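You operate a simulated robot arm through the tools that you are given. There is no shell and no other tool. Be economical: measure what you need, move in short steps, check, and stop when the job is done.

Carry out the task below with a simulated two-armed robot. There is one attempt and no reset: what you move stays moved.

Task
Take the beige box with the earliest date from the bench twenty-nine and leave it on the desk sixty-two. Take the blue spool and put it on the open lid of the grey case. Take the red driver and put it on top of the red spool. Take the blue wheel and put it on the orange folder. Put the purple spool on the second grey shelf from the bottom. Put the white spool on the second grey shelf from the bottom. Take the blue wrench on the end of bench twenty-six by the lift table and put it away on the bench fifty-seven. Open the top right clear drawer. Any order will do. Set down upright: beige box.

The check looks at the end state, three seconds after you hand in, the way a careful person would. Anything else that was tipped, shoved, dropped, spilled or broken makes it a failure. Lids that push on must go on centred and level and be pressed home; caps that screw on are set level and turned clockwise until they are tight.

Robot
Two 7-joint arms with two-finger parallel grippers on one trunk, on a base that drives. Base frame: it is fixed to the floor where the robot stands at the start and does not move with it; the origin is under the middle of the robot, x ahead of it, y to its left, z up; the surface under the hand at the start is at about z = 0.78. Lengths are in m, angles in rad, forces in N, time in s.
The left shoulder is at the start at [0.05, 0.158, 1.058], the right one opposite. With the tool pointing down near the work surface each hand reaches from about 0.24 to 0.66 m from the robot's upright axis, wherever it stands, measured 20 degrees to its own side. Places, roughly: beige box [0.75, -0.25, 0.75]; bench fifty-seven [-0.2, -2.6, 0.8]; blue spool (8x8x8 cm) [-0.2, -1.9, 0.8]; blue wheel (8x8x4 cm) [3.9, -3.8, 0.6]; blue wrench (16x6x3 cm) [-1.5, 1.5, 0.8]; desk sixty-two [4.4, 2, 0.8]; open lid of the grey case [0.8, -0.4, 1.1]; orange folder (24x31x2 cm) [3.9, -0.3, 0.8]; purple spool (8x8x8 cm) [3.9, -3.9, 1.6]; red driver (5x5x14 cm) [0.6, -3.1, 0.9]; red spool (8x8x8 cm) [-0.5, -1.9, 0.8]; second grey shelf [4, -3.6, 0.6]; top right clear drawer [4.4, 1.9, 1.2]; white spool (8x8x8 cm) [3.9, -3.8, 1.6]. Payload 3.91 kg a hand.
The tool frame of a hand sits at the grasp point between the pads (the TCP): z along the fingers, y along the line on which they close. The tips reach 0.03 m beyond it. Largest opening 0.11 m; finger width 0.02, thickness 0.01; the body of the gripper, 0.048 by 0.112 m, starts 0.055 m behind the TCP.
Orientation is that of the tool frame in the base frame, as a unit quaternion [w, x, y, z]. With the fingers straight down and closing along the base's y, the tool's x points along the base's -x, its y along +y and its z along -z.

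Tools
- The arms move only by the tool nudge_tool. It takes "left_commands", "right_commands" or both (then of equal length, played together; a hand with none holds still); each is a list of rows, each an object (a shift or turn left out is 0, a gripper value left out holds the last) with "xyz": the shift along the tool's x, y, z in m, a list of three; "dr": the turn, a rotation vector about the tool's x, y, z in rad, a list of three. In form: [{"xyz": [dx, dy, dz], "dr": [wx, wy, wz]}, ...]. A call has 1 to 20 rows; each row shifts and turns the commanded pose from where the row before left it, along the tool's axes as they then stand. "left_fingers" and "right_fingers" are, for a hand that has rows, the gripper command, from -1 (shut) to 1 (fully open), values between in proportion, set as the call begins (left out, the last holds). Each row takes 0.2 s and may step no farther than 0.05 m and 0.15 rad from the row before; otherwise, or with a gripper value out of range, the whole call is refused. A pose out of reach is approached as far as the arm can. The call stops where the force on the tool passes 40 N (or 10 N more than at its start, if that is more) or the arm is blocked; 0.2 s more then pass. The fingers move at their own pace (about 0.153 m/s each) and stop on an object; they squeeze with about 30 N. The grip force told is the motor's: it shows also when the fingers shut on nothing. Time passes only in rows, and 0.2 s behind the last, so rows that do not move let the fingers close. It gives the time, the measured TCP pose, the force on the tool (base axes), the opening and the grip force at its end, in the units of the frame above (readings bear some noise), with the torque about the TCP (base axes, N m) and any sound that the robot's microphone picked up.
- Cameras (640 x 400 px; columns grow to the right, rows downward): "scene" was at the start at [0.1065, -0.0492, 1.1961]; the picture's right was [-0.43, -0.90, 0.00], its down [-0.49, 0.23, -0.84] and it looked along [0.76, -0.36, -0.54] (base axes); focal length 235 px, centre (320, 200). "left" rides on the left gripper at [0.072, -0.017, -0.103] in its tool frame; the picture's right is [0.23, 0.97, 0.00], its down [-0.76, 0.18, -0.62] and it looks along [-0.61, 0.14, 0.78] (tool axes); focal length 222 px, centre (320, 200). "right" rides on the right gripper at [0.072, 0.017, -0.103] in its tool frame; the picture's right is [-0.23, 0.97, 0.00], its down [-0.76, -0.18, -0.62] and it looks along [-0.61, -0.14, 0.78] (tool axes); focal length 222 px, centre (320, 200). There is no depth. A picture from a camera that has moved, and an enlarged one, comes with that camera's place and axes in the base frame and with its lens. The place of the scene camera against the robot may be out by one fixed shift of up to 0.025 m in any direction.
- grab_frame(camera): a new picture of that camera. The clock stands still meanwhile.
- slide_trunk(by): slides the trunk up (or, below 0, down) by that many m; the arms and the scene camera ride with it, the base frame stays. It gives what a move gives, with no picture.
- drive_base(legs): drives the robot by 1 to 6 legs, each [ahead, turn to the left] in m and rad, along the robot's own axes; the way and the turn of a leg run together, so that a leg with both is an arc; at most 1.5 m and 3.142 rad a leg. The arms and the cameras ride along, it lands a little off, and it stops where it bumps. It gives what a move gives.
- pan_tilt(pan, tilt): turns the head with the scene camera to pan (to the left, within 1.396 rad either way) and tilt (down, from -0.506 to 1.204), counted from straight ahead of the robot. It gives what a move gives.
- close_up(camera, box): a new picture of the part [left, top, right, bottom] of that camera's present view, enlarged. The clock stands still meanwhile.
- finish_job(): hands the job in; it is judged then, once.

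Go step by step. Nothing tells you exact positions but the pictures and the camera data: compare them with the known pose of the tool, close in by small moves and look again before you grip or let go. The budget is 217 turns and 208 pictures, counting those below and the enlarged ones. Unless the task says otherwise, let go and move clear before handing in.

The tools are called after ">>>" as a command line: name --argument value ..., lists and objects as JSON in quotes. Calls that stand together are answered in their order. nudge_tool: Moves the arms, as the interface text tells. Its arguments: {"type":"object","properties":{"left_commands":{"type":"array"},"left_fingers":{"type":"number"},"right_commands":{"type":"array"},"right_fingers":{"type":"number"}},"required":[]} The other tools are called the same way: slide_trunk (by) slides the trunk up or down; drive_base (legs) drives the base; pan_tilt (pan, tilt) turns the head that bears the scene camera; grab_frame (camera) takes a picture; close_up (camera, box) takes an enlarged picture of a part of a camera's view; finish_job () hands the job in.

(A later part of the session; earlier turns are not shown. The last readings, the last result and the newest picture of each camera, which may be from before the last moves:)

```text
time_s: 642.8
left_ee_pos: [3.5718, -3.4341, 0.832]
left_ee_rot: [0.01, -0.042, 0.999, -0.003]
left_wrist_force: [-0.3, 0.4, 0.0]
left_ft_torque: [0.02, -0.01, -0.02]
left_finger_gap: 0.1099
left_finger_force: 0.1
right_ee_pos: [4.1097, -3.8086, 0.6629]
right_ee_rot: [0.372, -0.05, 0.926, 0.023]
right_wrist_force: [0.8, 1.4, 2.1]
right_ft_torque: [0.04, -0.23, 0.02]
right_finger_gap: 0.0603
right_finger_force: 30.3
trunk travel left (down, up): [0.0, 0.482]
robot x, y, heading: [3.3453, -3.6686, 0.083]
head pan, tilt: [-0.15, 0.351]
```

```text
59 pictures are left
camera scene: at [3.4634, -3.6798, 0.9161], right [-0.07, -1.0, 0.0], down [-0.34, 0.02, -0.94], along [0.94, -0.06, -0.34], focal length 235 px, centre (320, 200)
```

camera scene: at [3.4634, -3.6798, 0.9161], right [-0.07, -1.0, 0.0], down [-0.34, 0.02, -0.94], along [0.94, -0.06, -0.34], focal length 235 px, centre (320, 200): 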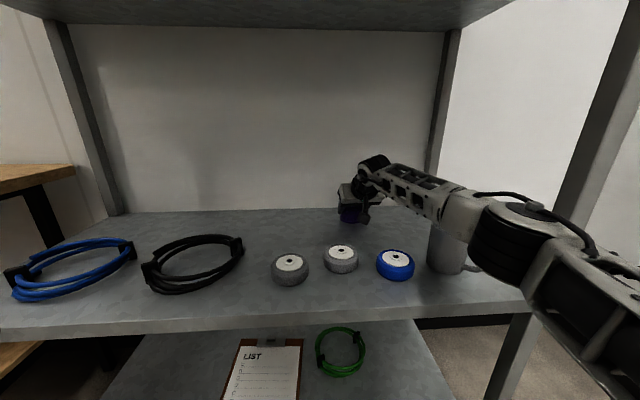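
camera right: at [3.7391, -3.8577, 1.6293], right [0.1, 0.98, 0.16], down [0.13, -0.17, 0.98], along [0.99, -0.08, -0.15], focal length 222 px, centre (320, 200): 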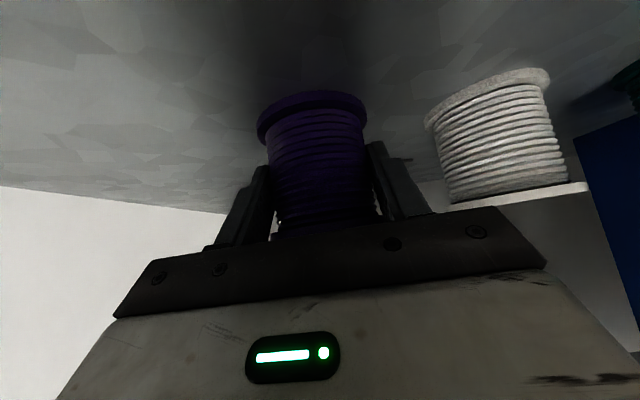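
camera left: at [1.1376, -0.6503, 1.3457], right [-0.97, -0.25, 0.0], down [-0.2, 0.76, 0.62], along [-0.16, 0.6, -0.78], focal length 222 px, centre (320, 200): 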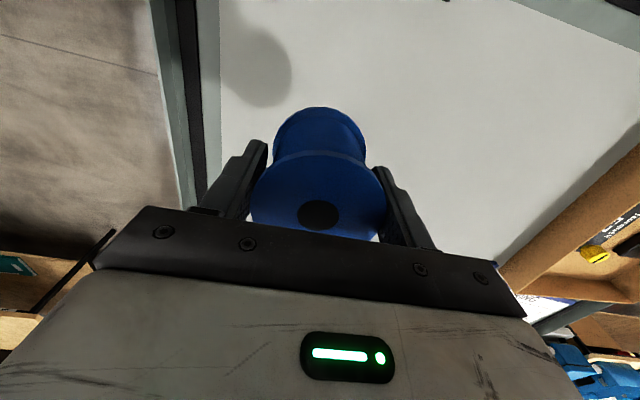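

A slight upward force suggests the spool touched the shelf. I zoom to verify it and the mug.

>>> close_up --camera "scene" --box '[320, 130, 520, 290]'

>>> grab_frame --camera "right"

```text
2.50 times, centred on (420, 210) of scene
camera zoom: at [3.4634, -3.6798, 0.9161], right [-0.07, -1.0, 0.0], down [-0.34, 0.02, -0.94], along [0.94, -0.06, -0.34], focal length 586 px, centre (70, 175)
```

zoom: 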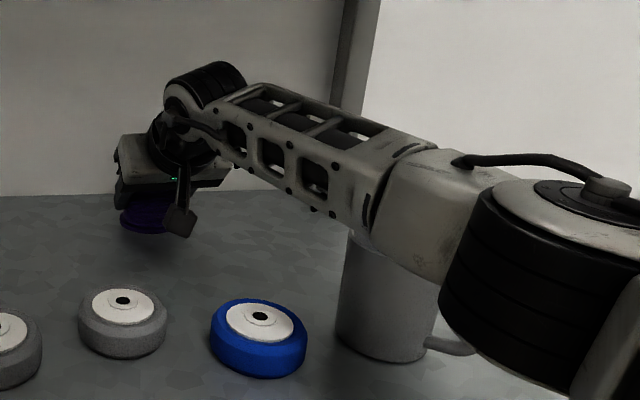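

```text
57 pictures are left
camera right: at [3.9841, -3.8061, 0.6877], right [0.06, 0.99, 0.16], down [0.14, -0.17, 0.98], along [0.99, -0.04, -0.14], focal length 222 px, centre (320, 200)
```

right: 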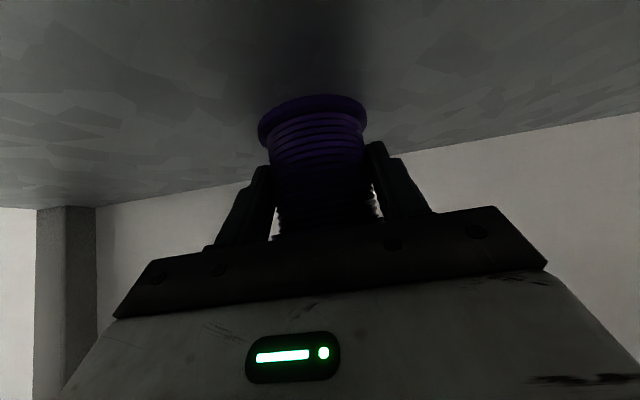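

Purple is resting on the shelf. I release and withdraw up and back.

>>> nudge_tool --right_commands '[{}, {}, {}, {"xyz": [0, 0, -0.02]}, {"xyz": [0, 0, -0.04]}, {"xyz": [0, 0, -0.04]}, {}]' --right_fingers 0.6

>>> drive_base --legs '[[-0.35, 0]]'

>>> grab_frame --camera "scene"

```text
time_s: 644.4
left_ee_pos: [3.5723, -3.4354, 0.8312]
left_ee_rot: [0.01, -0.042, 0.999, -0.003]
left_wrist_force: [0.1, -0.6, 0.5]
left_ft_torque: [0.02, 0.03, 0.0]
left_finger_gap: 0.11
left_finger_force: 0.0
right_ee_pos: [4.0395, -3.8194, 0.7363]
right_ee_rot: [0.371, -0.049, 0.927, 0.022]
right_wrist_force: [-0.7, 0.1, 0.2]
right_ft_torque: [0.0, 0.0, 0.02]
right_finger_gap: 0.0877
right_finger_force: 0.1
trunk travel left (down, up): [0.0, 0.482]
robot x, y, heading: [3.3433, -3.6661, 0.086]
head pan, tilt: [-0.15, 0.351]
```

```text
time_s: 646.6
left_ee_pos: [3.2239, -3.4643, 0.832]
left_ee_rot: [0.009, -0.04, 0.999, -0.003]
left_wrist_force: [-0.4, -0.1, 0.3]
left_ft_torque: [-0.02, 0.06, 0.0]
left_finger_gap: 0.1099
left_finger_force: 0.0
right_ee_pos: [3.6912, -3.8481, 0.7356]
right_ee_rot: [0.371, -0.049, 0.927, 0.022]
right_wrist_force: [0.4, -0.2, -1.2]
right_ft_torque: [-0.02, 0.02, 0.01]
right_finger_gap: 0.0881
right_finger_force: 0.1
trunk travel left (down, up): [0.0, 0.482]
robot x, y, heading: [2.9955, -3.694, 0.082]
head pan, tilt: [-0.15, 0.351]
```

```text
56 pictures are left
camera scene: at [3.1156, -3.7083, 0.9159], right [-0.07, -1.0, 0.0], down [-0.34, 0.02, -0.94], along [0.94, -0.06, -0.34], focal length 235 px, centre (320, 200)
```

scene: 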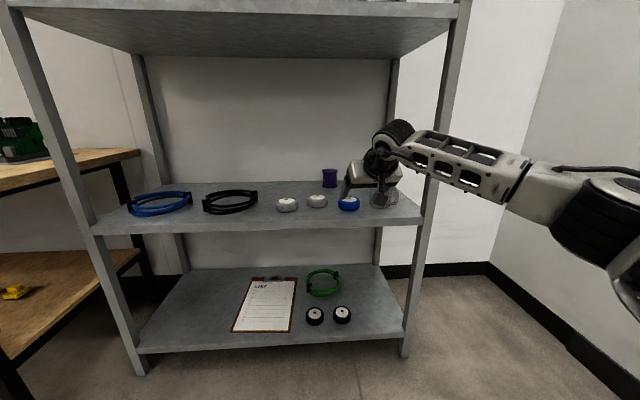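

Purple stands on the second shelf. Next the white spool: retract, raise, and reposition the base in line with it.

>>> nudge_tool --right_commands '[{"xyz": [0.029, 0, -0.0276]}, {"xyz": [0.029, 0, -0.0276]}, {"xyz": [0.029, 0, -0.0276]}, {"xyz": [0.029, 0, -0.0276]}, {"xyz": [0.029, 0, -0.0276]}, {"xyz": [0.02, 0, -0.019]}, {}]'

>>> slide_trunk --by 0.4

>>> slide_trunk --by 0.08

>>> nudge_tool --right_commands '[{"xyz": [-0.031, 0, -0.0326]}, {"xyz": [-0.031, 0, -0.0326]}, {"xyz": [-0.031, 0, -0.0326]}, {"xyz": [-0.031, 0, -0.0326]}, {"xyz": [-0.031, 0, -0.0326]}, {"xyz": [-0.031, 0, -0.0326]}, {"xyz": [-0.031, 0, -0.0326]}, {"xyz": [-0.031, 0, -0.0326]}, {"xyz": [-0.02, 0, -0.021]}, {}]'

>>> drive_base --legs '[[0, 0.25], [0.28, 0], [0, -0.33]]'

>>> grab_frame --camera "right"

```text
time_s: 648.2
left_ee_pos: [3.2243, -3.4644, 0.832]
left_ee_rot: [0.009, -0.04, 0.999, -0.003]
left_wrist_force: [0.2, -0.4, -0.6]
left_ft_torque: [0.01, 0.0, 0.0]
left_finger_gap: 0.11
left_finger_force: 0.0
right_ee_pos: [3.4659, -3.8696, 0.7358]
right_ee_rot: [0.371, -0.048, 0.927, 0.022]
right_wrist_force: [0.8, -0.7, 0.3]
right_ft_torque: [0.02, 0.02, -0.01]
right_finger_gap: 0.088
right_finger_force: 0.0
trunk travel left (down, up): [0.0, 0.482]
robot x, y, heading: [2.9974, -3.6947, 0.078]
head pan, tilt: [-0.15, 0.351]
```

```text
time_s: 652.1
left_ee_pos: [3.2251, -3.4632, 1.2322]
left_ee_rot: [0.01, -0.04, 0.999, -0.002]
left_wrist_force: [0.7, -1.1, 0.2]
left_ft_torque: [0.02, -0.02, 0.01]
left_finger_gap: 0.1102
left_finger_force: 0.0
right_ee_pos: [3.4671, -3.8701, 1.1363]
right_ee_rot: [0.371, -0.049, 0.927, 0.022]
right_wrist_force: [-0.3, 0.1, -0.7]
right_ft_torque: [0.0, -0.01, 0.04]
right_finger_gap: 0.0884
right_finger_force: 0.1
trunk travel left (down, up): [-0.4, 0.082]
robot x, y, heading: [2.9941, -3.6929, 0.084]
head pan, tilt: [-0.15, 0.351]
```

```text
time_s: 653.2
left_ee_pos: [3.224, -3.4639, 1.3119]
left_ee_rot: [0.008, -0.041, 0.999, -0.003]
left_wrist_force: [0.1, 0.5, 0.1]
left_ft_torque: [0.01, -0.01, 0.02]
left_finger_gap: 0.1101
left_finger_force: 0.0
right_ee_pos: [3.4649, -3.8695, 1.2163]
right_ee_rot: [0.371, -0.049, 0.927, 0.021]
right_wrist_force: [0.6, 0.4, 0.6]
right_ft_torque: [0.01, -0.05, 0.01]
right_finger_gap: 0.0881
right_finger_force: 0.1
trunk travel left (down, up): [-0.48, 0.002]
robot x, y, heading: [2.9952, -3.6913, 0.083]
head pan, tilt: [-0.15, 0.351]
```

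```text
time_s: 655.4
left_ee_pos: [3.2244, -3.4631, 1.3121]
left_ee_rot: [0.009, -0.04, 0.999, -0.002]
left_wrist_force: [-1.6, -0.7, -0.3]
left_ft_torque: [0.01, -0.04, 0.0]
left_finger_gap: 0.11
left_finger_force: 0.0
right_ee_pos: [3.4664, -3.8714, 1.6045]
right_ee_rot: [0.372, -0.048, 0.927, 0.02]
right_wrist_force: [0.2, 0.0, -0.1]
right_ft_torque: [0.01, -0.01, 0.0]
right_finger_gap: 0.0882
right_finger_force: 0.1
trunk travel left (down, up): [-0.48, 0.002]
robot x, y, heading: [2.9972, -3.6906, 0.078]
head pan, tilt: [-0.15, 0.351]
```

```text
time_s: 659.2
left_ee_pos: [3.5002, -3.3939, 1.3118]
left_ee_rot: [0.009, 0.0, 1.0, -0.004]
left_wrist_force: [0.2, 0.1, -0.6]
left_ft_torque: [-0.02, 0.01, 0.0]
left_finger_gap: 0.1101
left_finger_force: 0.1
right_ee_pos: [3.7086, -3.8215, 1.6029]
right_ee_rot: [0.372, -0.012, 0.928, 0.008]
right_wrist_force: [-0.1, 0.2, -0.6]
right_ft_torque: [0.03, -0.01, 0.01]
right_finger_gap: 0.088
right_finger_force: 0.1
trunk travel left (down, up): [-0.48, 0.002]
robot x, y, heading: [3.2585, -3.6061, -0.0]
head pan, tilt: [-0.15, 0.351]
```

```text
55 pictures are left
camera right: at [3.584, -3.8069, 1.628], right [0.14, 0.98, 0.16], down [0.13, -0.18, 0.98], along [0.98, -0.12, -0.15], focal length 222 px, centre (320, 200)
```

right: 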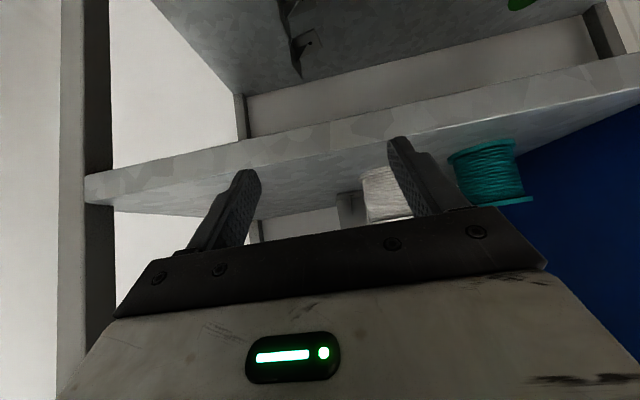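

White's axis is y ≈ -3.758. I shift the hand 6 cm left and check.

>>> nudge_tool --right_commands '[{"xyz": [0, 0.032, 0]}, {"xyz": [0, 0.032, 0]}, {}]'

>>> drive_base --legs '[[0.08, 0]]'

>>> grab_frame --camera "right"

```text
time_s: 660.0
left_ee_pos: [3.501, -3.3944, 1.312]
left_ee_rot: [0.009, 0.0, 1.0, -0.004]
left_wrist_force: [0.0, 0.0, 0.3]
left_ft_torque: [0.01, -0.02, 0.04]
left_finger_gap: 0.1101
left_finger_force: 0.0
right_ee_pos: [3.708, -3.7585, 1.6055]
right_ee_rot: [0.372, -0.01, 0.928, 0.007]
right_wrist_force: [-0.2, -0.6, 0.3]
right_ft_torque: [0.03, 0.02, -0.03]
right_finger_gap: 0.0881
right_finger_force: 0.1
trunk travel left (down, up): [-0.48, 0.002]
robot x, y, heading: [3.254, -3.6052, -0.001]
head pan, tilt: [-0.15, 0.351]
```

```text
time_s: 661.1
left_ee_pos: [3.5802, -3.3933, 1.3118]
left_ee_rot: [0.009, -0.001, 1.0, -0.004]
left_wrist_force: [0.7, -0.8, -0.1]
left_ft_torque: [-0.01, 0.04, 0.01]
left_finger_gap: 0.1099
left_finger_force: 0.0
right_ee_pos: [3.7876, -3.7552, 1.6063]
right_ee_rot: [0.371, -0.012, 0.929, 0.007]
right_wrist_force: [0.2, -0.2, 0.1]
right_ft_torque: [-0.03, -0.03, -0.01]
right_finger_gap: 0.088
right_finger_force: 0.1
trunk travel left (down, up): [-0.48, 0.002]
robot x, y, heading: [3.333, -3.6055, 0.001]
head pan, tilt: [-0.15, 0.351]
```

```text
54 pictures are left
camera right: at [3.6633, -3.742, 1.63], right [0.14, 0.98, 0.16], down [0.13, -0.18, 0.98], along [0.98, -0.11, -0.15], focal length 222 px, centre (320, 200)
```

right: 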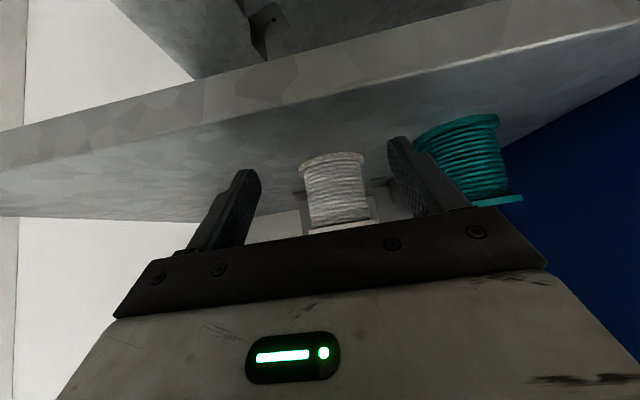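

>>> nudge_tool --right_commands '[{"xyz": [0, 0.004, 0]}, {}]'

>>> drive_base --legs '[[0.077, 0]]'

>>> grab_frame --camera "right"

```text
time_s: 661.7
left_ee_pos: [3.5798, -3.394, 1.3124]
left_ee_rot: [0.009, -0.001, 1.0, -0.004]
left_wrist_force: [-0.3, 0.0, -0.2]
left_ft_torque: [-0.03, -0.01, 0.01]
left_finger_gap: 0.1102
left_finger_force: 0.1
right_ee_pos: [3.7871, -3.7519, 1.6058]
right_ee_rot: [0.372, -0.011, 0.928, 0.006]
right_wrist_force: [0.4, 0.2, 1.4]
right_ft_torque: [-0.02, -0.01, -0.04]
right_finger_gap: 0.0881
right_finger_force: 0.0
trunk travel left (down, up): [-0.48, 0.002]
robot x, y, heading: [3.3358, -3.6064, -0.001]
head pan, tilt: [-0.15, 0.351]
```

```text
time_s: 662.8
left_ee_pos: [3.6561, -3.3927, 1.3115]
left_ee_rot: [0.01, 0.0, 1.0, -0.004]
left_wrist_force: [0.7, 0.6, -0.1]
left_ft_torque: [-0.02, 0.02, -0.05]
left_finger_gap: 0.1099
left_finger_force: 0.1
right_ee_pos: [3.864, -3.7516, 1.6057]
right_ee_rot: [0.371, -0.012, 0.928, 0.007]
right_wrist_force: [0.7, -0.7, 0.3]
right_ft_torque: [-0.01, -0.01, 0.02]
right_finger_gap: 0.0881
right_finger_force: 0.1
trunk travel left (down, up): [-0.48, 0.002]
robot x, y, heading: [3.4117, -3.6076, 0.002]
head pan, tilt: [-0.15, 0.351]
```

```text
53 pictures are left
camera right: at [3.7385, -3.7384, 1.6299], right [0.14, 0.98, 0.16], down [0.13, -0.18, 0.98], along [0.98, -0.12, -0.15], focal length 222 px, centre (320, 200)
```

right: 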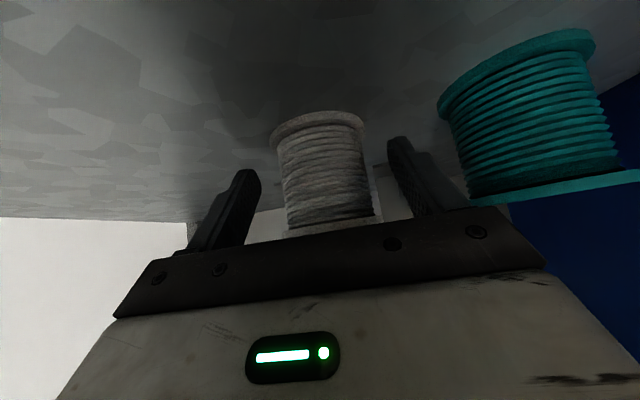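

>>> nudge_tool --right_commands '[{"xyz": [-0.0087, 0, 0.0083]}, {"xyz": [0.0014, 0, 0.0014]}, {}]'

>>> nudge_tool --right_commands '[{}, {}, {}]' --right_fingers -1

>>> nudge_tool --right_commands '[{"xyz": [-0.0103, 0, -0.0109]}, {"xyz": [-0.0103, 0, -0.0109]}, {}]'

>>> grab_frame --camera "right"

```text
time_s: 663.5
left_ee_pos: [3.6557, -3.3929, 1.3122]
left_ee_rot: [0.01, 0.0, 1.0, -0.003]
left_wrist_force: [0.6, 0.0, 0.2]
left_ft_torque: [-0.01, -0.04, 0.02]
left_finger_gap: 0.1101
left_finger_force: 0.0
right_ee_pos: [3.8753, -3.7515, 1.6026]
right_ee_rot: [0.371, -0.012, 0.929, 0.007]
right_wrist_force: [0.6, 0.4, -0.7]
right_ft_torque: [-0.01, 0.02, 0.02]
right_finger_gap: 0.0881
right_finger_force: 0.1
trunk travel left (down, up): [-0.48, 0.002]
robot x, y, heading: [3.4124, -3.6045, 0.002]
head pan, tilt: [-0.15, 0.351]
```

```text
time_s: 664.4
left_ee_pos: [3.6567, -3.393, 1.3109]
left_ee_rot: [0.01, 0.0, 1.0, -0.003]
left_wrist_force: [0.4, 0.9, 0.1]
left_ft_torque: [0.0, 0.0, -0.01]
left_finger_gap: 0.1097
left_finger_force: 0.0
right_ee_pos: [3.8751, -3.7517, 1.6026]
right_ee_rot: [0.371, -0.012, 0.929, 0.007]
right_wrist_force: [-0.7, -0.3, -0.2]
right_ft_torque: [-0.09, -0.06, 0.05]
right_finger_gap: 0.0601
right_finger_force: 29.7
trunk travel left (down, up): [-0.48, 0.002]
robot x, y, heading: [3.4144, -3.602, 0.003]
head pan, tilt: [-0.15, 0.351]
```

```text
time_s: 665.1
left_ee_pos: [3.6564, -3.3927, 1.3121]
left_ee_rot: [0.01, 0.0, 1.0, -0.004]
left_wrist_force: [0.0, -0.1, 0.3]
left_ft_torque: [-0.05, 0.03, -0.02]
left_finger_gap: 0.11
left_finger_force: 0.1
right_ee_pos: [3.8647, -3.7576, 1.6161]
right_ee_rot: [0.371, -0.012, 0.928, 0.007]
right_wrist_force: [0.7, 0.1, -2.5]
right_ft_torque: [0.0, 0.03, -0.02]
right_finger_gap: 0.0601
right_finger_force: 30.2
right hand out of reach, approached as far as the arm can: row 1, 2
trunk travel left (down, up): [-0.48, 0.002]
robot x, y, heading: [3.4106, -3.6088, -0.0]
head pan, tilt: [-0.15, 0.351]
```

```text
52 pictures are left
camera right: at [3.7398, -3.7445, 1.6412], right [0.14, 0.98, 0.16], down [0.13, -0.18, 0.98], along [0.98, -0.12, -0.15], focal length 222 px, centre (320, 200)
```

right: 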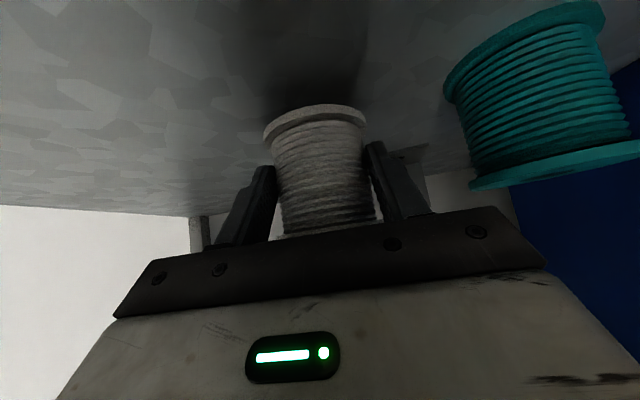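

White lifted. I back out, lower, and extend as before.

>>> drive_base --legs '[[-0.42, 0]]'

>>> slide_trunk --by -0.4

>>> nudge_tool --right_commands '[{"xyz": [0.03, 0, 0.032]}, {"xyz": [0.03, 0, 0.032]}, {"xyz": [0.03, 0, 0.032]}, {"xyz": [0.03, 0, 0.032]}, {"xyz": [0.03, 0, 0.032]}, {"xyz": [0.03, 0, 0.032]}, {"xyz": [0.03, 0, 0.032]}, {"xyz": [0.03, 0, 0.032]}, {}]'

>>> slide_trunk --by -0.08

>>> nudge_tool --right_commands '[{"xyz": [-0.0326, 0, 0.031]}, {"xyz": [-0.0326, 0, 0.031]}, {"xyz": [-0.0326, 0, 0.031]}, {"xyz": [-0.0326, 0, 0.031]}, {"xyz": [-0.029, 0, 0.0276]}, {}]'

```text
time_s: 667.7
left_ee_pos: [3.2437, -3.3938, 1.3115]
left_ee_rot: [0.01, 0.003, 1.0, -0.003]
left_wrist_force: [-0.1, -0.7, -0.3]
left_ft_torque: [-0.02, 0.02, 0.03]
left_finger_gap: 0.1099
left_finger_force: 0.0
right_ee_pos: [3.4485, -3.7615, 1.6166]
right_ee_rot: [0.371, -0.008, 0.928, 0.005]
right_wrist_force: [0.1, 0.1, -2.8]
right_ft_torque: [0.01, 0.03, 0.0]
right_finger_gap: 0.0602
right_finger_force: 30.1
trunk travel left (down, up): [-0.48, 0.002]
robot x, y, heading: [2.9946, -3.6026, -0.009]
head pan, tilt: [-0.15, 0.351]
```

```text
time_s: 671.5
left_ee_pos: [3.2429, -3.3939, 0.9121]
left_ee_rot: [0.009, 0.003, 1.0, -0.004]
left_wrist_force: [0.0, -0.3, 0.0]
left_ft_torque: [0.03, 0.0, -0.02]
left_finger_gap: 0.1101
left_finger_force: 0.0
right_ee_pos: [3.4509, -3.7607, 1.2165]
right_ee_rot: [0.372, -0.008, 0.928, 0.006]
right_wrist_force: [0.3, -0.4, -3.3]
right_ft_torque: [-0.03, 0.06, 0.01]
right_finger_gap: 0.0603
right_finger_force: 30.3
trunk travel left (down, up): [-0.08, 0.402]
robot x, y, heading: [2.9995, -3.6062, -0.003]
head pan, tilt: [-0.15, 0.351]
```

```text
time_s: 673.5
left_ee_pos: [3.2433, -3.3943, 0.911]
left_ee_rot: [0.01, 0.002, 1.0, -0.003]
left_wrist_force: [-0.6, -0.2, 0.3]
left_ft_torque: [0.03, -0.03, 0.01]
left_finger_gap: 0.1103
left_finger_force: 0.0
right_ee_pos: [3.45, -3.7608, 1.2164]
right_ee_rot: [0.371, -0.008, 0.928, 0.005]
right_wrist_force: [-0.4, 0.3, -3.7]
right_ft_torque: [0.01, 0.05, -0.01]
right_finger_gap: 0.0604
right_finger_force: 30.3
right hand out of reach, approached as far as the arm can: row 1, 2, 3, 4, 5, 6, 7, 8
trunk travel left (down, up): [-0.08, 0.402]
robot x, y, heading: [2.9974, -3.6028, -0.008]
head pan, tilt: [-0.15, 0.351]
```

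```text
time_s: 674.7
left_ee_pos: [3.2436, -3.3932, 0.8318]
left_ee_rot: [0.01, 0.002, 1.0, -0.003]
left_wrist_force: [-0.1, -0.1, 1.0]
left_ft_torque: [0.0, 0.03, -0.01]
left_finger_gap: 0.1099
left_finger_force: 0.1
right_ee_pos: [3.4503, -3.7601, 1.137]
right_ee_rot: [0.371, -0.008, 0.928, 0.005]
right_wrist_force: [0.0, -0.5, -1.9]
right_ft_torque: [0.0, 0.02, 0.01]
right_finger_gap: 0.0604
right_finger_force: 30.4
trunk travel left (down, up): [0.0, 0.482]
robot x, y, heading: [2.9969, -3.6053, -0.009]
head pan, tilt: [-0.15, 0.351]
```

```text
time_s: 676.1
left_ee_pos: [3.2425, -3.3947, 0.8318]
left_ee_rot: [0.01, 0.002, 1.0, -0.003]
left_wrist_force: [-0.6, -0.1, 0.6]
left_ft_torque: [-0.03, -0.02, 0.01]
left_finger_gap: 0.1097
left_finger_force: 0.1
right_ee_pos: [3.5519, -3.7541, 1.0648]
right_ee_rot: [0.371, -0.008, 0.929, 0.005]
right_wrist_force: [-0.6, -0.3, -3.8]
right_ft_torque: [-0.03, 0.04, -0.01]
right_finger_gap: 0.0603
right_finger_force: 29.4
right hand out of reach, approached as far as the arm can: row 1, 2, 3, 4, 5
trunk travel left (down, up): [0.0, 0.482]
robot x, y, heading: [2.9945, -3.6039, -0.007]
head pan, tilt: [-0.15, 0.351]
```

Too far inboard again; I move the hand outboard, then lower and extend.

>>> nudge_tool --right_commands '[{"xyz": [0, -0.04, 0]}, {"xyz": [0, -0.03, 0]}, {"xyz": [0.03, 0, 0.032]}, {"xyz": [0.03, 0, 0.032]}, {"xyz": [0.03, 0, 0.032]}, {"xyz": [0.03, 0, 0.032]}, {"xyz": [0.03, 0, 0.032]}, {"xyz": [0.03, 0, 0.032]}, {"xyz": [0.03, 0, 0.032]}, {}]'

>>> nudge_tool --right_commands '[{"xyz": [-0.0326, 0, 0.031]}, {"xyz": [-0.0326, 0, 0.031]}, {"xyz": [-0.0326, 0, 0.031]}, {}]'

```text
time_s: 678.3
left_ee_pos: [3.243, -3.3935, 0.8312]
left_ee_rot: [0.009, 0.003, 1.0, -0.004]
left_wrist_force: [-1.2, -0.1, 0.2]
left_ft_torque: [0.01, -0.02, 0.02]
left_finger_gap: 0.11
left_finger_force: 0.2
right_ee_pos: [3.5597, -3.8262, 0.7602]
right_ee_rot: [0.371, -0.008, 0.928, 0.006]
right_wrist_force: [0.0, 0.6, -3.2]
right_ft_torque: [0.01, 0.07, 0.0]
right_finger_gap: 0.0606
right_finger_force: 30.2
trunk travel left (down, up): [0.0, 0.482]
robot x, y, heading: [2.9974, -3.6046, -0.002]
head pan, tilt: [-0.15, 0.351]
```

```text
time_s: 679.3
left_ee_pos: [3.2434, -3.3943, 0.8316]
left_ee_rot: [0.01, 0.002, 1.0, -0.003]
left_wrist_force: [0.5, 0.2, -0.8]
left_ft_torque: [-0.01, -0.01, -0.02]
left_finger_gap: 0.11
left_finger_force: 0.0
right_ee_pos: [3.6944, -3.8203, 0.7582]
right_ee_rot: [0.371, -0.009, 0.929, 0.006]
right_wrist_force: [0.2, -0.2, -3.4]
right_ft_torque: [0.0, 0.08, -0.01]
right_finger_gap: 0.0604
right_finger_force: 29.7
trunk travel left (down, up): [0.0, 0.482]
robot x, y, heading: [2.9989, -3.6023, -0.009]
head pan, tilt: [-0.15, 0.351]
```

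>>> drive_base --legs '[[0, 0.143], [0.34, 0]]'

>>> nudge_tool --right_commands '[{"xyz": [-0.029, 0, 0.0276]}, {"xyz": [-0.0145, 0, 0.0138]}, {}]'

>>> grab_frame --camera "scene"

```text
time_s: 682.2
left_ee_pos: [3.5463, -3.311, 0.8314]
left_ee_rot: [0.009, -0.071, 0.997, -0.003]
left_wrist_force: [-0.6, 0.2, 0.0]
left_ft_torque: [0.0, 0.02, 0.0]
left_finger_gap: 0.1102
left_finger_force: 0.0
right_ee_pos: [4.0566, -3.6669, 0.7601]
right_ee_rot: [0.37, -0.077, 0.925, 0.032]
right_wrist_force: [-0.8, 0.3, -3.9]
right_ft_torque: [-0.05, 0.06, 0.0]
right_finger_gap: 0.0605
right_finger_force: 30.1
trunk travel left (down, up): [0.0, 0.482]
robot x, y, heading: [3.3342, -3.5543, 0.141]
head pan, tilt: [-0.15, 0.351]
```

```text
time_s: 683.0
left_ee_pos: [3.5475, -3.3121, 0.8321]
left_ee_rot: [0.01, -0.072, 0.997, -0.003]
left_wrist_force: [-0.5, -0.1, -0.5]
left_ft_torque: [0.01, 0.04, -0.04]
left_finger_gap: 0.1102
left_finger_force: 0.1
right_ee_pos: [4.1072, -3.6583, 0.7583]
right_ee_rot: [0.37, -0.078, 0.925, 0.033]
right_wrist_force: [0.6, 0.1, -2.6]
right_ft_torque: [0.02, 0.06, -0.01]
right_finger_gap: 0.0602
right_finger_force: 30.3
right hand out of reach, approached as far as the arm can: row 2
trunk travel left (down, up): [0.0, 0.482]
robot x, y, heading: [3.3357, -3.5584, 0.144]
head pan, tilt: [-0.15, 0.351]
```

```text
51 pictures are left
camera scene: at [3.4533, -3.5622, 0.9159], right [-0.01, -1.0, 0.0], down [-0.34, 0.0, -0.94], along [0.94, -0.01, -0.34], focal length 235 px, centre (320, 200)
```

scene: 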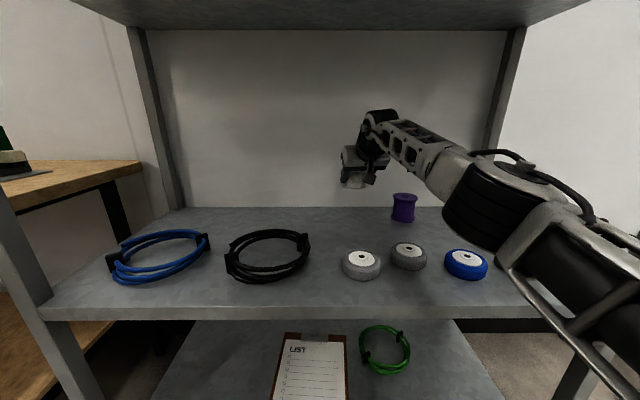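

Clear below. I lower the white spool.

>>> nudge_tool --right_commands '[{"xyz": [0.0207, 0, 0.0217]}, {"xyz": [0.0207, 0, 0.0217]}, {"xyz": [0.0172, 0, 0.0181]}, {"xyz": [0.0021, 0, 0.0022]}, {"xyz": [0.0014, 0, 0.0014]}, {}]'

```text
time_s: 684.4
left_ee_pos: [3.5469, -3.3117, 0.8323]
left_ee_rot: [0.01, -0.072, 0.997, -0.003]
left_wrist_force: [-0.2, 0.0, 0.8]
left_ft_torque: [0.02, 0.01, 0.02]
left_finger_gap: 0.1099
left_finger_force: 0.1
right_ee_pos: [4.1054, -3.6592, 0.6672]
right_ee_rot: [0.369, -0.077, 0.925, 0.032]
right_wrist_force: [0.0, 0.1, -3.2]
right_ft_torque: [0.01, 0.08, -0.01]
right_finger_gap: 0.0606
right_finger_force: 30.2
trunk travel left (down, up): [0.0, 0.482]
robot x, y, heading: [3.3308, -3.5606, 0.145]
head pan, tilt: [-0.15, 0.351]
```

>>> nudge_tool --right_commands '[{"xyz": [0.0014, 0, 0.0014]}, {"xyz": [0.0014, 0, 0.0014]}, {"xyz": [0.0007, 0, 0.0007]}, {}]'

```text
time_s: 685.4
left_ee_pos: [3.5471, -3.3114, 0.8323]
left_ee_rot: [0.01, -0.071, 0.997, -0.004]
left_wrist_force: [0.5, 0.2, -0.3]
left_ft_torque: [0.04, -0.04, 0.01]
left_finger_gap: 0.11
left_finger_force: 0.1
right_ee_pos: [4.1053, -3.6593, 0.6629]
right_ee_rot: [0.369, -0.077, 0.926, 0.033]
right_wrist_force: [0.5, -0.1, -3.2]
right_ft_torque: [-0.01, 0.05, -0.02]
right_finger_gap: 0.0604
right_finger_force: 30.2
trunk travel left (down, up): [0.0, 0.482]
robot x, y, heading: [3.3321, -3.5569, 0.143]
head pan, tilt: [-0.15, 0.351]
```

>>> nudge_tool --right_commands '[{"xyz": [0.0007, 0, 0.0007]}, {"xyz": [0.0007, 0, 0.0007]}, {"xyz": [0.0007, 0, 0.0007]}, {}]'

```text
time_s: 686.4
left_ee_pos: [3.547, -3.3114, 0.8313]
left_ee_rot: [0.01, -0.071, 0.997, -0.002]
left_wrist_force: [0.3, -0.8, -0.2]
left_ft_torque: [0.0, -0.01, 0.0]
left_finger_gap: 0.1102
left_finger_force: 0.1
right_ee_pos: [4.1062, -3.6598, 0.6621]
right_ee_rot: [0.371, -0.078, 0.925, 0.033]
right_wrist_force: [2.4, 1.1, 1.9]
right_ft_torque: [-0.1, -0.18, 0.08]
right_finger_gap: 0.0602
right_finger_force: 29.9
trunk travel left (down, up): [0.0, 0.482]
robot x, y, heading: [3.3326, -3.5544, 0.143]
head pan, tilt: [-0.15, 0.351]
```

Touching down. I release and withdraw.

>>> nudge_tool --right_commands '[{}, {}, {}, {"xyz": [0, 0, -0.02]}, {"xyz": [0, 0, -0.04]}, {"xyz": [0, 0, -0.04]}, {}]' --right_fingers 0.6

>>> drive_base --legs '[[-0.35, 0]]'

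>>> grab_frame --camera "scene"

```text
time_s: 688.0
left_ee_pos: [3.5461, -3.3119, 0.8321]
left_ee_rot: [0.01, -0.072, 0.997, -0.003]
left_wrist_force: [-0.5, 0.2, -0.6]
left_ft_torque: [-0.04, -0.02, 0.0]
left_finger_gap: 0.1098
left_finger_force: 0.1
right_ee_pos: [4.0376, -3.67, 0.7334]
right_ee_rot: [0.37, -0.077, 0.925, 0.033]
right_wrist_force: [0.3, -0.1, 0.6]
right_ft_torque: [-0.01, 0.02, 0.0]
right_finger_gap: 0.0878
right_finger_force: 0.0
trunk travel left (down, up): [0.0, 0.482]
robot x, y, heading: [3.3384, -3.5547, 0.144]
head pan, tilt: [-0.15, 0.351]
```

```text
time_s: 690.2
left_ee_pos: [3.2077, -3.3606, 0.8319]
left_ee_rot: [0.01, -0.072, 0.997, -0.003]
left_wrist_force: [0.0, -0.5, 0.9]
left_ft_torque: [0.01, -0.01, -0.01]
left_finger_gap: 0.1098
left_finger_force: 0.1
right_ee_pos: [3.701, -3.7196, 0.7339]
right_ee_rot: [0.37, -0.078, 0.925, 0.034]
right_wrist_force: [0.1, -1.1, -0.4]
right_ft_torque: [0.01, 0.01, -0.01]
right_finger_gap: 0.0881
right_finger_force: 0.1
trunk travel left (down, up): [0.0, 0.482]
robot x, y, heading: [2.9943, -3.602, 0.141]
head pan, tilt: [-0.15, 0.351]
```

```text
50 pictures are left
camera scene: at [3.1152, -3.611, 0.9159], right [-0.01, -1.0, 0.0], down [-0.34, 0.0, -0.94], along [0.94, -0.01, -0.34], focal length 235 px, centre (320, 200)
```

scene: 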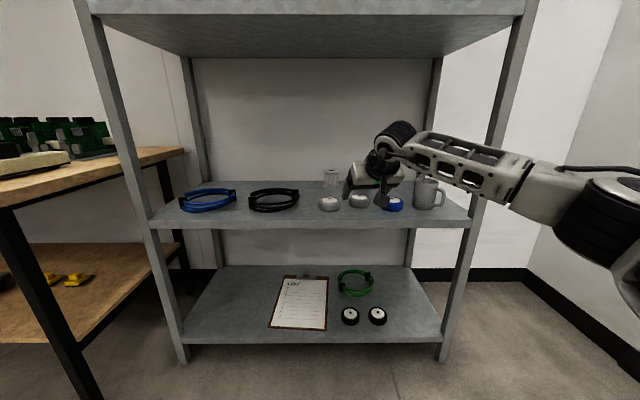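

White stands at the back of the shelf too. Now the blue wheel at about (3.853, -3.857): I square the base and bring the open hand in front of it.

>>> drive_base --legs '[[0, -0.14]]'

>>> nudge_tool --right_commands '[{"xyz": [0, -0.04, 0]}, {"xyz": [0.0172, 0, 0.0181]}, {"xyz": [0.0172, 0, 0.0181]}, {}]' --right_fingers 0.5

>>> drive_base --legs '[[0.06, 0]]'

>>> grab_frame --camera "right"

```text
time_s: 691.2
left_ee_pos: [3.2417, -3.3932, 0.8308]
left_ee_rot: [0.009, 0.0, 1.0, -0.004]
left_wrist_force: [-0.7, 0.2, 0.6]
left_ft_torque: [0.0, -0.05, 0.0]
left_finger_gap: 0.1099
left_finger_force: 0.0
right_ee_pos: [3.6767, -3.8186, 0.7319]
right_ee_rot: [0.371, -0.011, 0.929, 0.006]
right_wrist_force: [-0.4, -0.4, -0.5]
right_ft_torque: [0.0, -0.01, 0.03]
right_finger_gap: 0.0881
right_finger_force: 0.1
trunk travel left (down, up): [0.0, 0.482]
robot x, y, heading: [2.9964, -3.604, 0.002]
head pan, tilt: [-0.15, 0.351]
```

```text
time_s: 692.2
left_ee_pos: [3.2415, -3.3943, 0.8326]
left_ee_rot: [0.009, -0.001, 1.0, -0.003]
left_wrist_force: [0.1, -0.1, 0.4]
left_ft_torque: [0.01, 0.0, 0.03]
left_finger_gap: 0.1099
left_finger_force: 0.0
right_ee_pos: [3.6795, -3.858, 0.6824]
right_ee_rot: [0.371, -0.011, 0.929, 0.007]
right_wrist_force: [0.0, -0.2, -0.1]
right_ft_torque: [-0.01, 0.0, 0.02]
right_finger_gap: 0.0826
right_finger_force: 0.1
trunk travel left (down, up): [0.0, 0.482]
robot x, y, heading: [2.9995, -3.6059, 0.001]
head pan, tilt: [-0.15, 0.351]
```

```text
time_s: 693.2
left_ee_pos: [3.3008, -3.3923, 0.8327]
left_ee_rot: [0.01, -0.001, 1.0, -0.003]
left_wrist_force: [0.4, -1.1, 0.6]
left_ft_torque: [0.0, -0.04, -0.02]
left_finger_gap: 0.11
left_finger_force: 0.1
right_ee_pos: [3.7393, -3.8585, 0.6828]
right_ee_rot: [0.372, -0.012, 0.928, 0.007]
right_wrist_force: [0.2, 0.0, 0.1]
right_ft_torque: [-0.01, 0.02, 0.0]
right_finger_gap: 0.0825
right_finger_force: 0.1
trunk travel left (down, up): [0.0, 0.482]
robot x, y, heading: [3.0569, -3.6045, -0.001]
head pan, tilt: [-0.15, 0.351]
```

```text
49 pictures are left
camera right: at [3.6143, -3.8443, 0.7075], right [0.14, 0.98, 0.16], down [0.13, -0.18, 0.98], along [0.98, -0.12, -0.15], focal length 222 px, centre (320, 200)
```

right: 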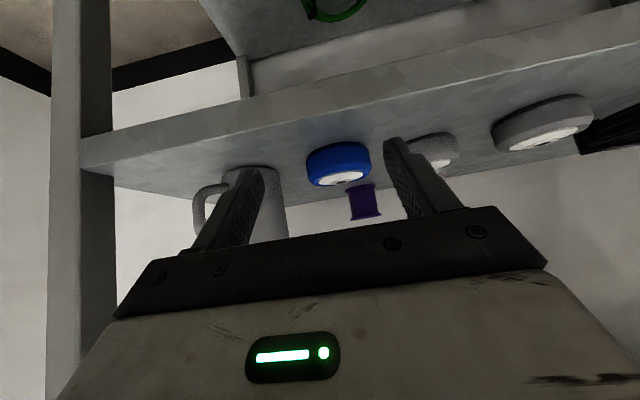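

Wheel centre is about (3.872, -3.848). I advance above it.

>>> nudge_tool --right_commands '[{"xyz": [0, 0.008, 0]}, {}]'

>>> drive_base --legs '[[0.122, 0]]'

>>> grab_frame --camera "right"

>>> grab_frame --camera "scene"

```text
time_s: 693.8
left_ee_pos: [3.3004, -3.3929, 0.8314]
left_ee_rot: [0.01, 0.0, 1.0, -0.004]
left_wrist_force: [-0.1, -0.3, 0.4]
left_ft_torque: [0.0, -0.02, 0.01]
left_finger_gap: 0.1099
left_finger_force: 0.0
right_ee_pos: [3.7395, -3.8501, 0.6816]
right_ee_rot: [0.371, -0.012, 0.929, 0.007]
right_wrist_force: [-0.1, -0.4, -0.1]
right_ft_torque: [0.02, 0.03, 0.0]
right_finger_gap: 0.0825
right_finger_force: 0.0
trunk travel left (down, up): [0.0, 0.482]
robot x, y, heading: [3.0561, -3.6038, 0.003]
head pan, tilt: [-0.15, 0.351]
```

```text
time_s: 695.0
left_ee_pos: [3.4231, -3.3936, 0.8307]
left_ee_rot: [0.01, 0.0, 1.0, -0.004]
left_wrist_force: [-0.2, 0.6, 0.3]
left_ft_torque: [0.04, -0.02, -0.03]
left_finger_gap: 0.1099
left_finger_force: 0.0
right_ee_pos: [3.86, -3.8507, 0.6826]
right_ee_rot: [0.371, -0.011, 0.929, 0.006]
right_wrist_force: [0.1, 0.1, -0.6]
right_ft_torque: [0.02, -0.01, -0.02]
right_finger_gap: 0.0826
right_finger_force: 0.0
trunk travel left (down, up): [0.0, 0.482]
robot x, y, heading: [3.1757, -3.6088, -0.0]
head pan, tilt: [-0.15, 0.351]
```

```text
48 pictures are left
camera right: at [3.7353, -3.8368, 0.7073], right [0.14, 0.98, 0.16], down [0.13, -0.18, 0.98], along [0.98, -0.12, -0.15], focal length 222 px, centre (320, 200)
```

right: 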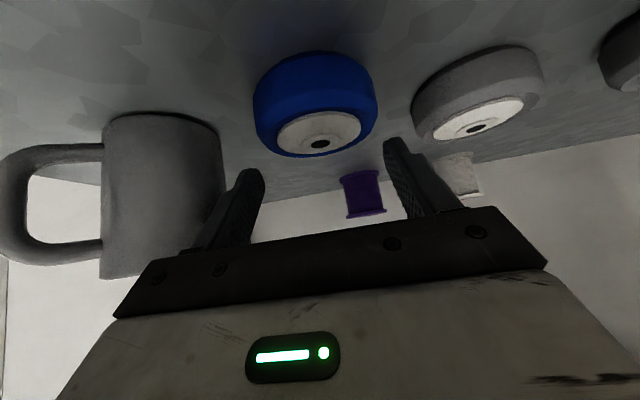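

```text
47 pictures are left
camera scene: at [3.2955, -3.6297, 0.916], right [-0.15, -0.99, 0.0], down [-0.34, 0.05, -0.94], along [0.93, -0.14, -0.34], focal length 235 px, centre (320, 200)
```

scene: 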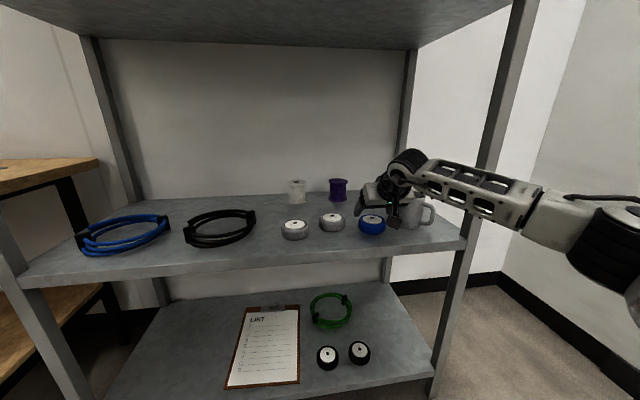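

Hub at (3.870, -3.847). I centre, set opening 88 mm, and lower around the wheel.

>>> nudge_tool --right_commands '[{"xyz": [-0.0036, 0.005, 0.0034]}, {}, {"xyz": [0.0138, 0, 0.0145]}, {"xyz": [0.0103, 0, 0.0109]}, {}]' --right_fingers 0.6

>>> grab_frame --camera "right"

```text
time_s: 696.2
left_ee_pos: [3.4218, -3.3931, 0.8326]
left_ee_rot: [0.011, 0.0, 1.0, -0.003]
left_wrist_force: [0.4, -0.3, -0.7]
left_ft_torque: [-0.01, -0.01, 0.03]
left_finger_gap: 0.11
left_finger_force: 0.0
right_ee_pos: [3.8648, -3.8439, 0.6492]
right_ee_rot: [0.373, -0.01, 0.928, 0.006]
right_wrist_force: [-2.7, -0.1, 5.9]
right_ft_torque: [-0.25, 0.03, -0.15]
right_finger_gap: 0.0881
right_finger_force: 0.6
trunk travel left (down, up): [0.0, 0.482]
robot x, y, heading: [3.1809, -3.6038, 0.001]
head pan, tilt: [-0.15, 0.351]
```

```text
46 pictures are left
camera right: at [3.7402, -3.8306, 0.6733], right [0.14, 0.98, 0.16], down [0.12, -0.18, 0.98], along [0.98, -0.12, -0.15], focal length 222 px, centre (320, 200)
```

right: 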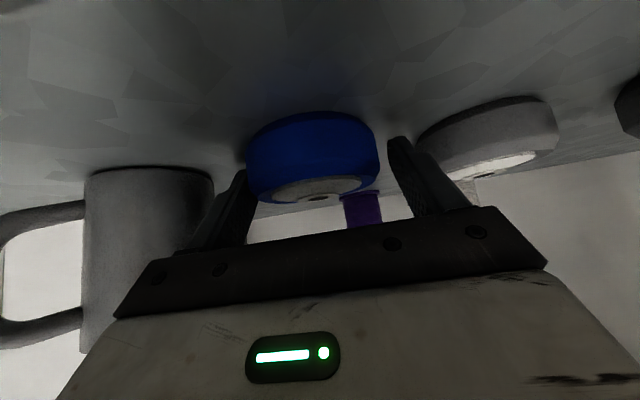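

The -y fingertip lightly touches the tyre edge. I rise slightly, shift 5 mm, open a bit more, and lower again.

>>> nudge_tool --right_commands '[{"xyz": [-0.0138, 0, -0.0145]}, {"xyz": [0, -0.006, 0]}, {}, {"xyz": [0.0103, 0, 0.0109]}, {"xyz": [0.0069, 0, 0.0072]}, {}]' --right_fingers 0.66

>>> grab_frame --camera "right"

```text
time_s: 697.6
left_ee_pos: [3.4204, -3.3923, 0.8333]
left_ee_rot: [0.012, 0.0, 1.0, -0.004]
left_wrist_force: [-0.3, 0.4, 0.0]
left_ft_torque: [0.04, 0.0, 0.0]
left_finger_gap: 0.11
left_finger_force: 0.1
right_ee_pos: [3.8641, -3.8519, 0.6497]
right_ee_rot: [0.376, -0.011, 0.927, 0.007]
right_wrist_force: [-12.7, -0.5, 23.1]
right_ft_torque: [-1.1, 0.01, -0.73]
right_finger_gap: 0.0911
right_finger_force: 0.0
trunk travel left (down, up): [0.0, 0.482]
robot x, y, heading: [3.1789, -3.604, 0.002]
head pan, tilt: [-0.15, 0.351]
```

```text
45 pictures are left
camera right: at [3.7396, -3.8376, 0.6721], right [0.14, 0.98, 0.16], down [0.12, -0.18, 0.98], along [0.98, -0.12, -0.14], focal length 222 px, centre (320, 200)
```

right: 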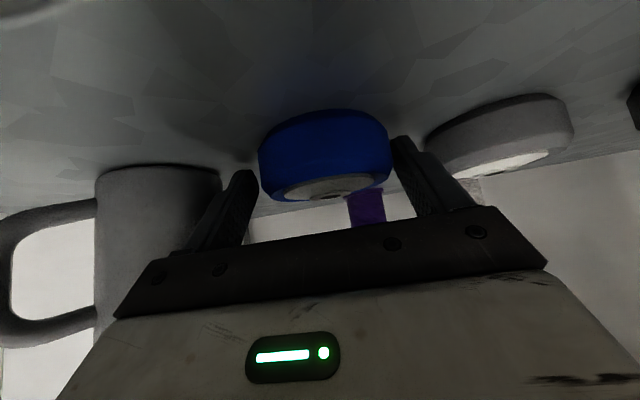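

The hand's -y side is pressing near the mug: too tight this way. I rise and back out, then switch to a straight-down grip closing front-to-back, which is narrow toward the neighbours.

>>> nudge_tool --right_commands '[{"xyz": [-0.0207, 0, -0.0217]}, {"xyz": [-0.0207, 0, -0.0217]}, {"xyz": [-0.0207, 0, -0.0217]}, {}]'

>>> drive_base --legs '[[-0.3, 0]]'

>>> grab_frame --camera "scene"

```text
time_s: 698.6
left_ee_pos: [3.4217, -3.3931, 0.8315]
left_ee_rot: [0.009, -0.001, 1.0, -0.003]
left_wrist_force: [0.7, -0.4, 0.4]
left_ft_torque: [0.0, 0.0, -0.01]
left_finger_gap: 0.1101
left_finger_force: 0.0
right_ee_pos: [3.8642, -3.851, 0.7319]
right_ee_rot: [0.371, -0.011, 0.929, 0.007]
right_wrist_force: [-0.4, -0.4, -0.2]
right_ft_torque: [-0.03, -0.01, -0.01]
right_finger_gap: 0.0913
right_finger_force: 0.1
trunk travel left (down, up): [0.0, 0.482]
robot x, y, heading: [3.1769, -3.6078, 0.002]
head pan, tilt: [-0.15, 0.351]
```

```text
time_s: 700.7
left_ee_pos: [3.1194, -3.3929, 0.8319]
left_ee_rot: [0.01, 0.003, 1.0, -0.003]
left_wrist_force: [0.4, -0.9, 0.0]
left_ft_torque: [0.03, -0.01, 0.0]
left_finger_gap: 0.1099
left_finger_force: 0.0
right_ee_pos: [3.5586, -3.8535, 0.7313]
right_ee_rot: [0.371, -0.008, 0.929, 0.005]
right_wrist_force: [0.2, -0.9, 0.3]
right_ft_torque: [0.02, 0.03, -0.04]
right_finger_gap: 0.0915
right_finger_force: 0.1
trunk travel left (down, up): [0.0, 0.482]
robot x, y, heading: [2.872, -3.6029, -0.004]
head pan, tilt: [-0.15, 0.351]
```

```text
44 pictures are left
camera scene: at [2.991, -3.6298, 0.9159], right [-0.15, -0.99, 0.0], down [-0.34, 0.05, -0.94], along [0.93, -0.14, -0.34], focal length 235 px, centre (320, 200)
```

scene: 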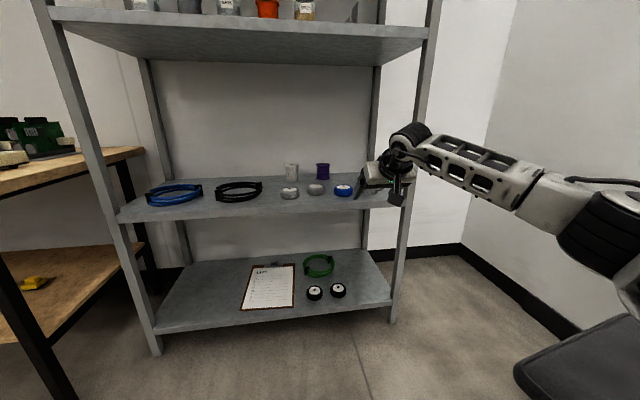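

>>> nudge_tool --right_commands '[{"xyz": [0.029, 0, -0.0276]}, {"xyz": [0.029, 0, -0.0276]}, {"xyz": [0.029, 0, -0.0276]}, {"xyz": [0.029, 0, -0.0276]}, {"xyz": [0.0145, 0, -0.0138]}, {"dr": [0, 0.15, 0]}, {"dr": [0, 0.15, 0]}, {"dr": [0, 0.15, 0]}, {"dr": [0, 0.15, 0]}, {"dr": [0, 0.15, 0]}, {}]' --right_fingers 1

>>> nudge_tool --right_commands '[{"dr": [0, 0, 0.15]}, {"dr": [0, 0, 0.15]}, {"dr": [0, 0, 0.15]}, {"dr": [0, 0, 0.15]}, {"dr": [0, 0, 0.15]}, {"dr": [0, 0, 0.15]}, {"dr": [0, 0, 0.15]}, {"dr": [0, 0, 0.15]}, {"dr": [0, 0, 0.15]}, {"dr": [0, 0, 0.15]}, {"dr": [0, 0, 0.07]}, {}]'

```text
time_s: 703.1
left_ee_pos: [3.1193, -3.3932, 0.8319]
left_ee_rot: [0.01, 0.003, 1.0, -0.003]
left_wrist_force: [-0.2, -0.4, 0.1]
left_ft_torque: [-0.01, -0.02, 0.0]
left_finger_gap: 0.1096
left_finger_force: 0.0
right_ee_pos: [3.3782, -3.857, 0.7309]
right_ee_rot: [0.004, -0.011, 1.0, 0.001]
right_wrist_force: [0.2, -0.8, 0.5]
right_ft_torque: [-0.03, -0.02, 0.01]
right_finger_gap: 0.1101
right_finger_force: 0.0
trunk travel left (down, up): [0.0, 0.482]
robot x, y, heading: [2.874, -3.6035, -0.008]
head pan, tilt: [-0.15, 0.351]
```

```text
time_s: 705.7
left_ee_pos: [3.119, -3.3935, 0.833]
left_ee_rot: [0.01, 0.003, 1.0, -0.004]
left_wrist_force: [0.5, -0.9, 0.0]
left_ft_torque: [0.03, 0.0, 0.02]
left_finger_gap: 0.1102
left_finger_force: 0.1
right_ee_pos: [3.3775, -3.8571, 0.7317]
right_ee_rot: [0.002, 0.7, 0.714, 0.006]
right_wrist_force: [0.1, -0.2, -0.2]
right_ft_torque: [0.0, -0.01, -0.04]
right_finger_gap: 0.11
right_finger_force: 0.0
trunk travel left (down, up): [0.0, 0.482]
robot x, y, heading: [2.8704, -3.6004, -0.005]
head pan, tilt: [-0.15, 0.351]
```

Tool is straight down, closing along x. I drive in over the wheel (still above everything).

>>> drive_base --legs '[[0.45, 0.005]]'

>>> grab_frame --camera "right"

```text
time_s: 708.4
left_ee_pos: [3.5684, -3.3932, 0.8327]
left_ee_rot: [0.009, -0.001, 1.0, -0.004]
left_wrist_force: [0.1, -0.1, 0.1]
left_ft_torque: [-0.02, 0.0, -0.01]
left_finger_gap: 0.1099
left_finger_force: 0.1
right_ee_pos: [3.8315, -3.8551, 0.7313]
right_ee_rot: [0.002, 0.698, 0.716, 0.005]
right_wrist_force: [-0.6, -0.3, 0.6]
right_ft_torque: [-0.03, 0.01, 0.0]
right_finger_gap: 0.1099
right_finger_force: 0.1
trunk travel left (down, up): [0.0, 0.482]
robot x, y, heading: [3.3276, -3.6024, -0.002]
head pan, tilt: [-0.15, 0.351]
```

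```text
43 pictures are left
camera right: at [3.8445, -3.7818, 0.8345], right [0.98, -0.2, 0.01], down [-0.16, -0.77, 0.62], along [-0.12, -0.61, -0.79], focal length 222 px, centre (320, 200)
```

right: 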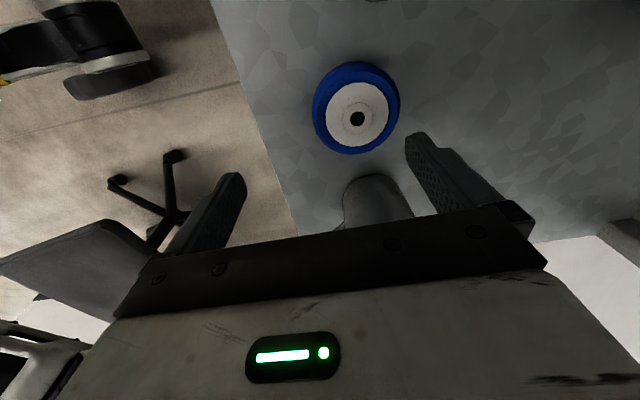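

Hub at (3.863, -3.847). I correct and lower.

>>> nudge_tool --right_commands '[{"xyz": [0.008, 0.032, 0]}, {"xyz": [0, 0, 0.04]}, {"xyz": [0, 0, 0.025]}, {}]'

>>> grab_frame --camera "right"

```text
time_s: 709.4
left_ee_pos: [3.5694, -3.3912, 0.8314]
left_ee_rot: [0.01, -0.002, 1.0, -0.003]
left_wrist_force: [0.1, 0.2, -0.7]
left_ft_torque: [-0.03, 0.0, 0.01]
left_finger_gap: 0.11
left_finger_force: 0.0
right_ee_pos: [3.8651, -3.8457, 0.6673]
right_ee_rot: [0.003, 0.697, 0.717, 0.006]
right_wrist_force: [0.6, -0.3, -0.6]
right_ft_torque: [-0.01, 0.0, -0.02]
right_finger_gap: 0.11
right_finger_force: 0.1
trunk travel left (down, up): [0.0, 0.482]
robot x, y, heading: [3.3199, -3.6089, 0.003]
head pan, tilt: [-0.15, 0.351]
```

```text
42 pictures are left
camera right: at [3.8776, -3.7729, 0.7712], right [0.98, -0.2, 0.01], down [-0.16, -0.77, 0.62], along [-0.12, -0.61, -0.79], focal length 222 px, centre (320, 200)
```

right: 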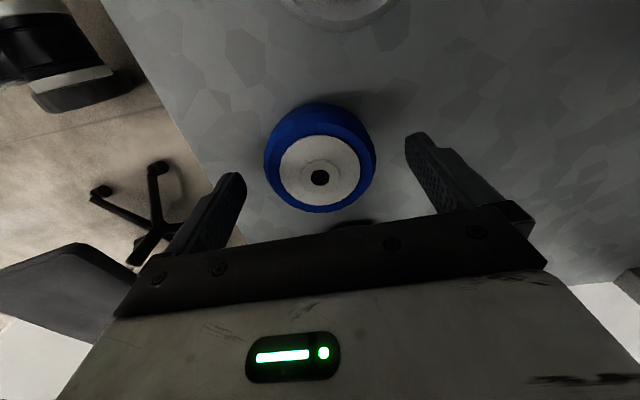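

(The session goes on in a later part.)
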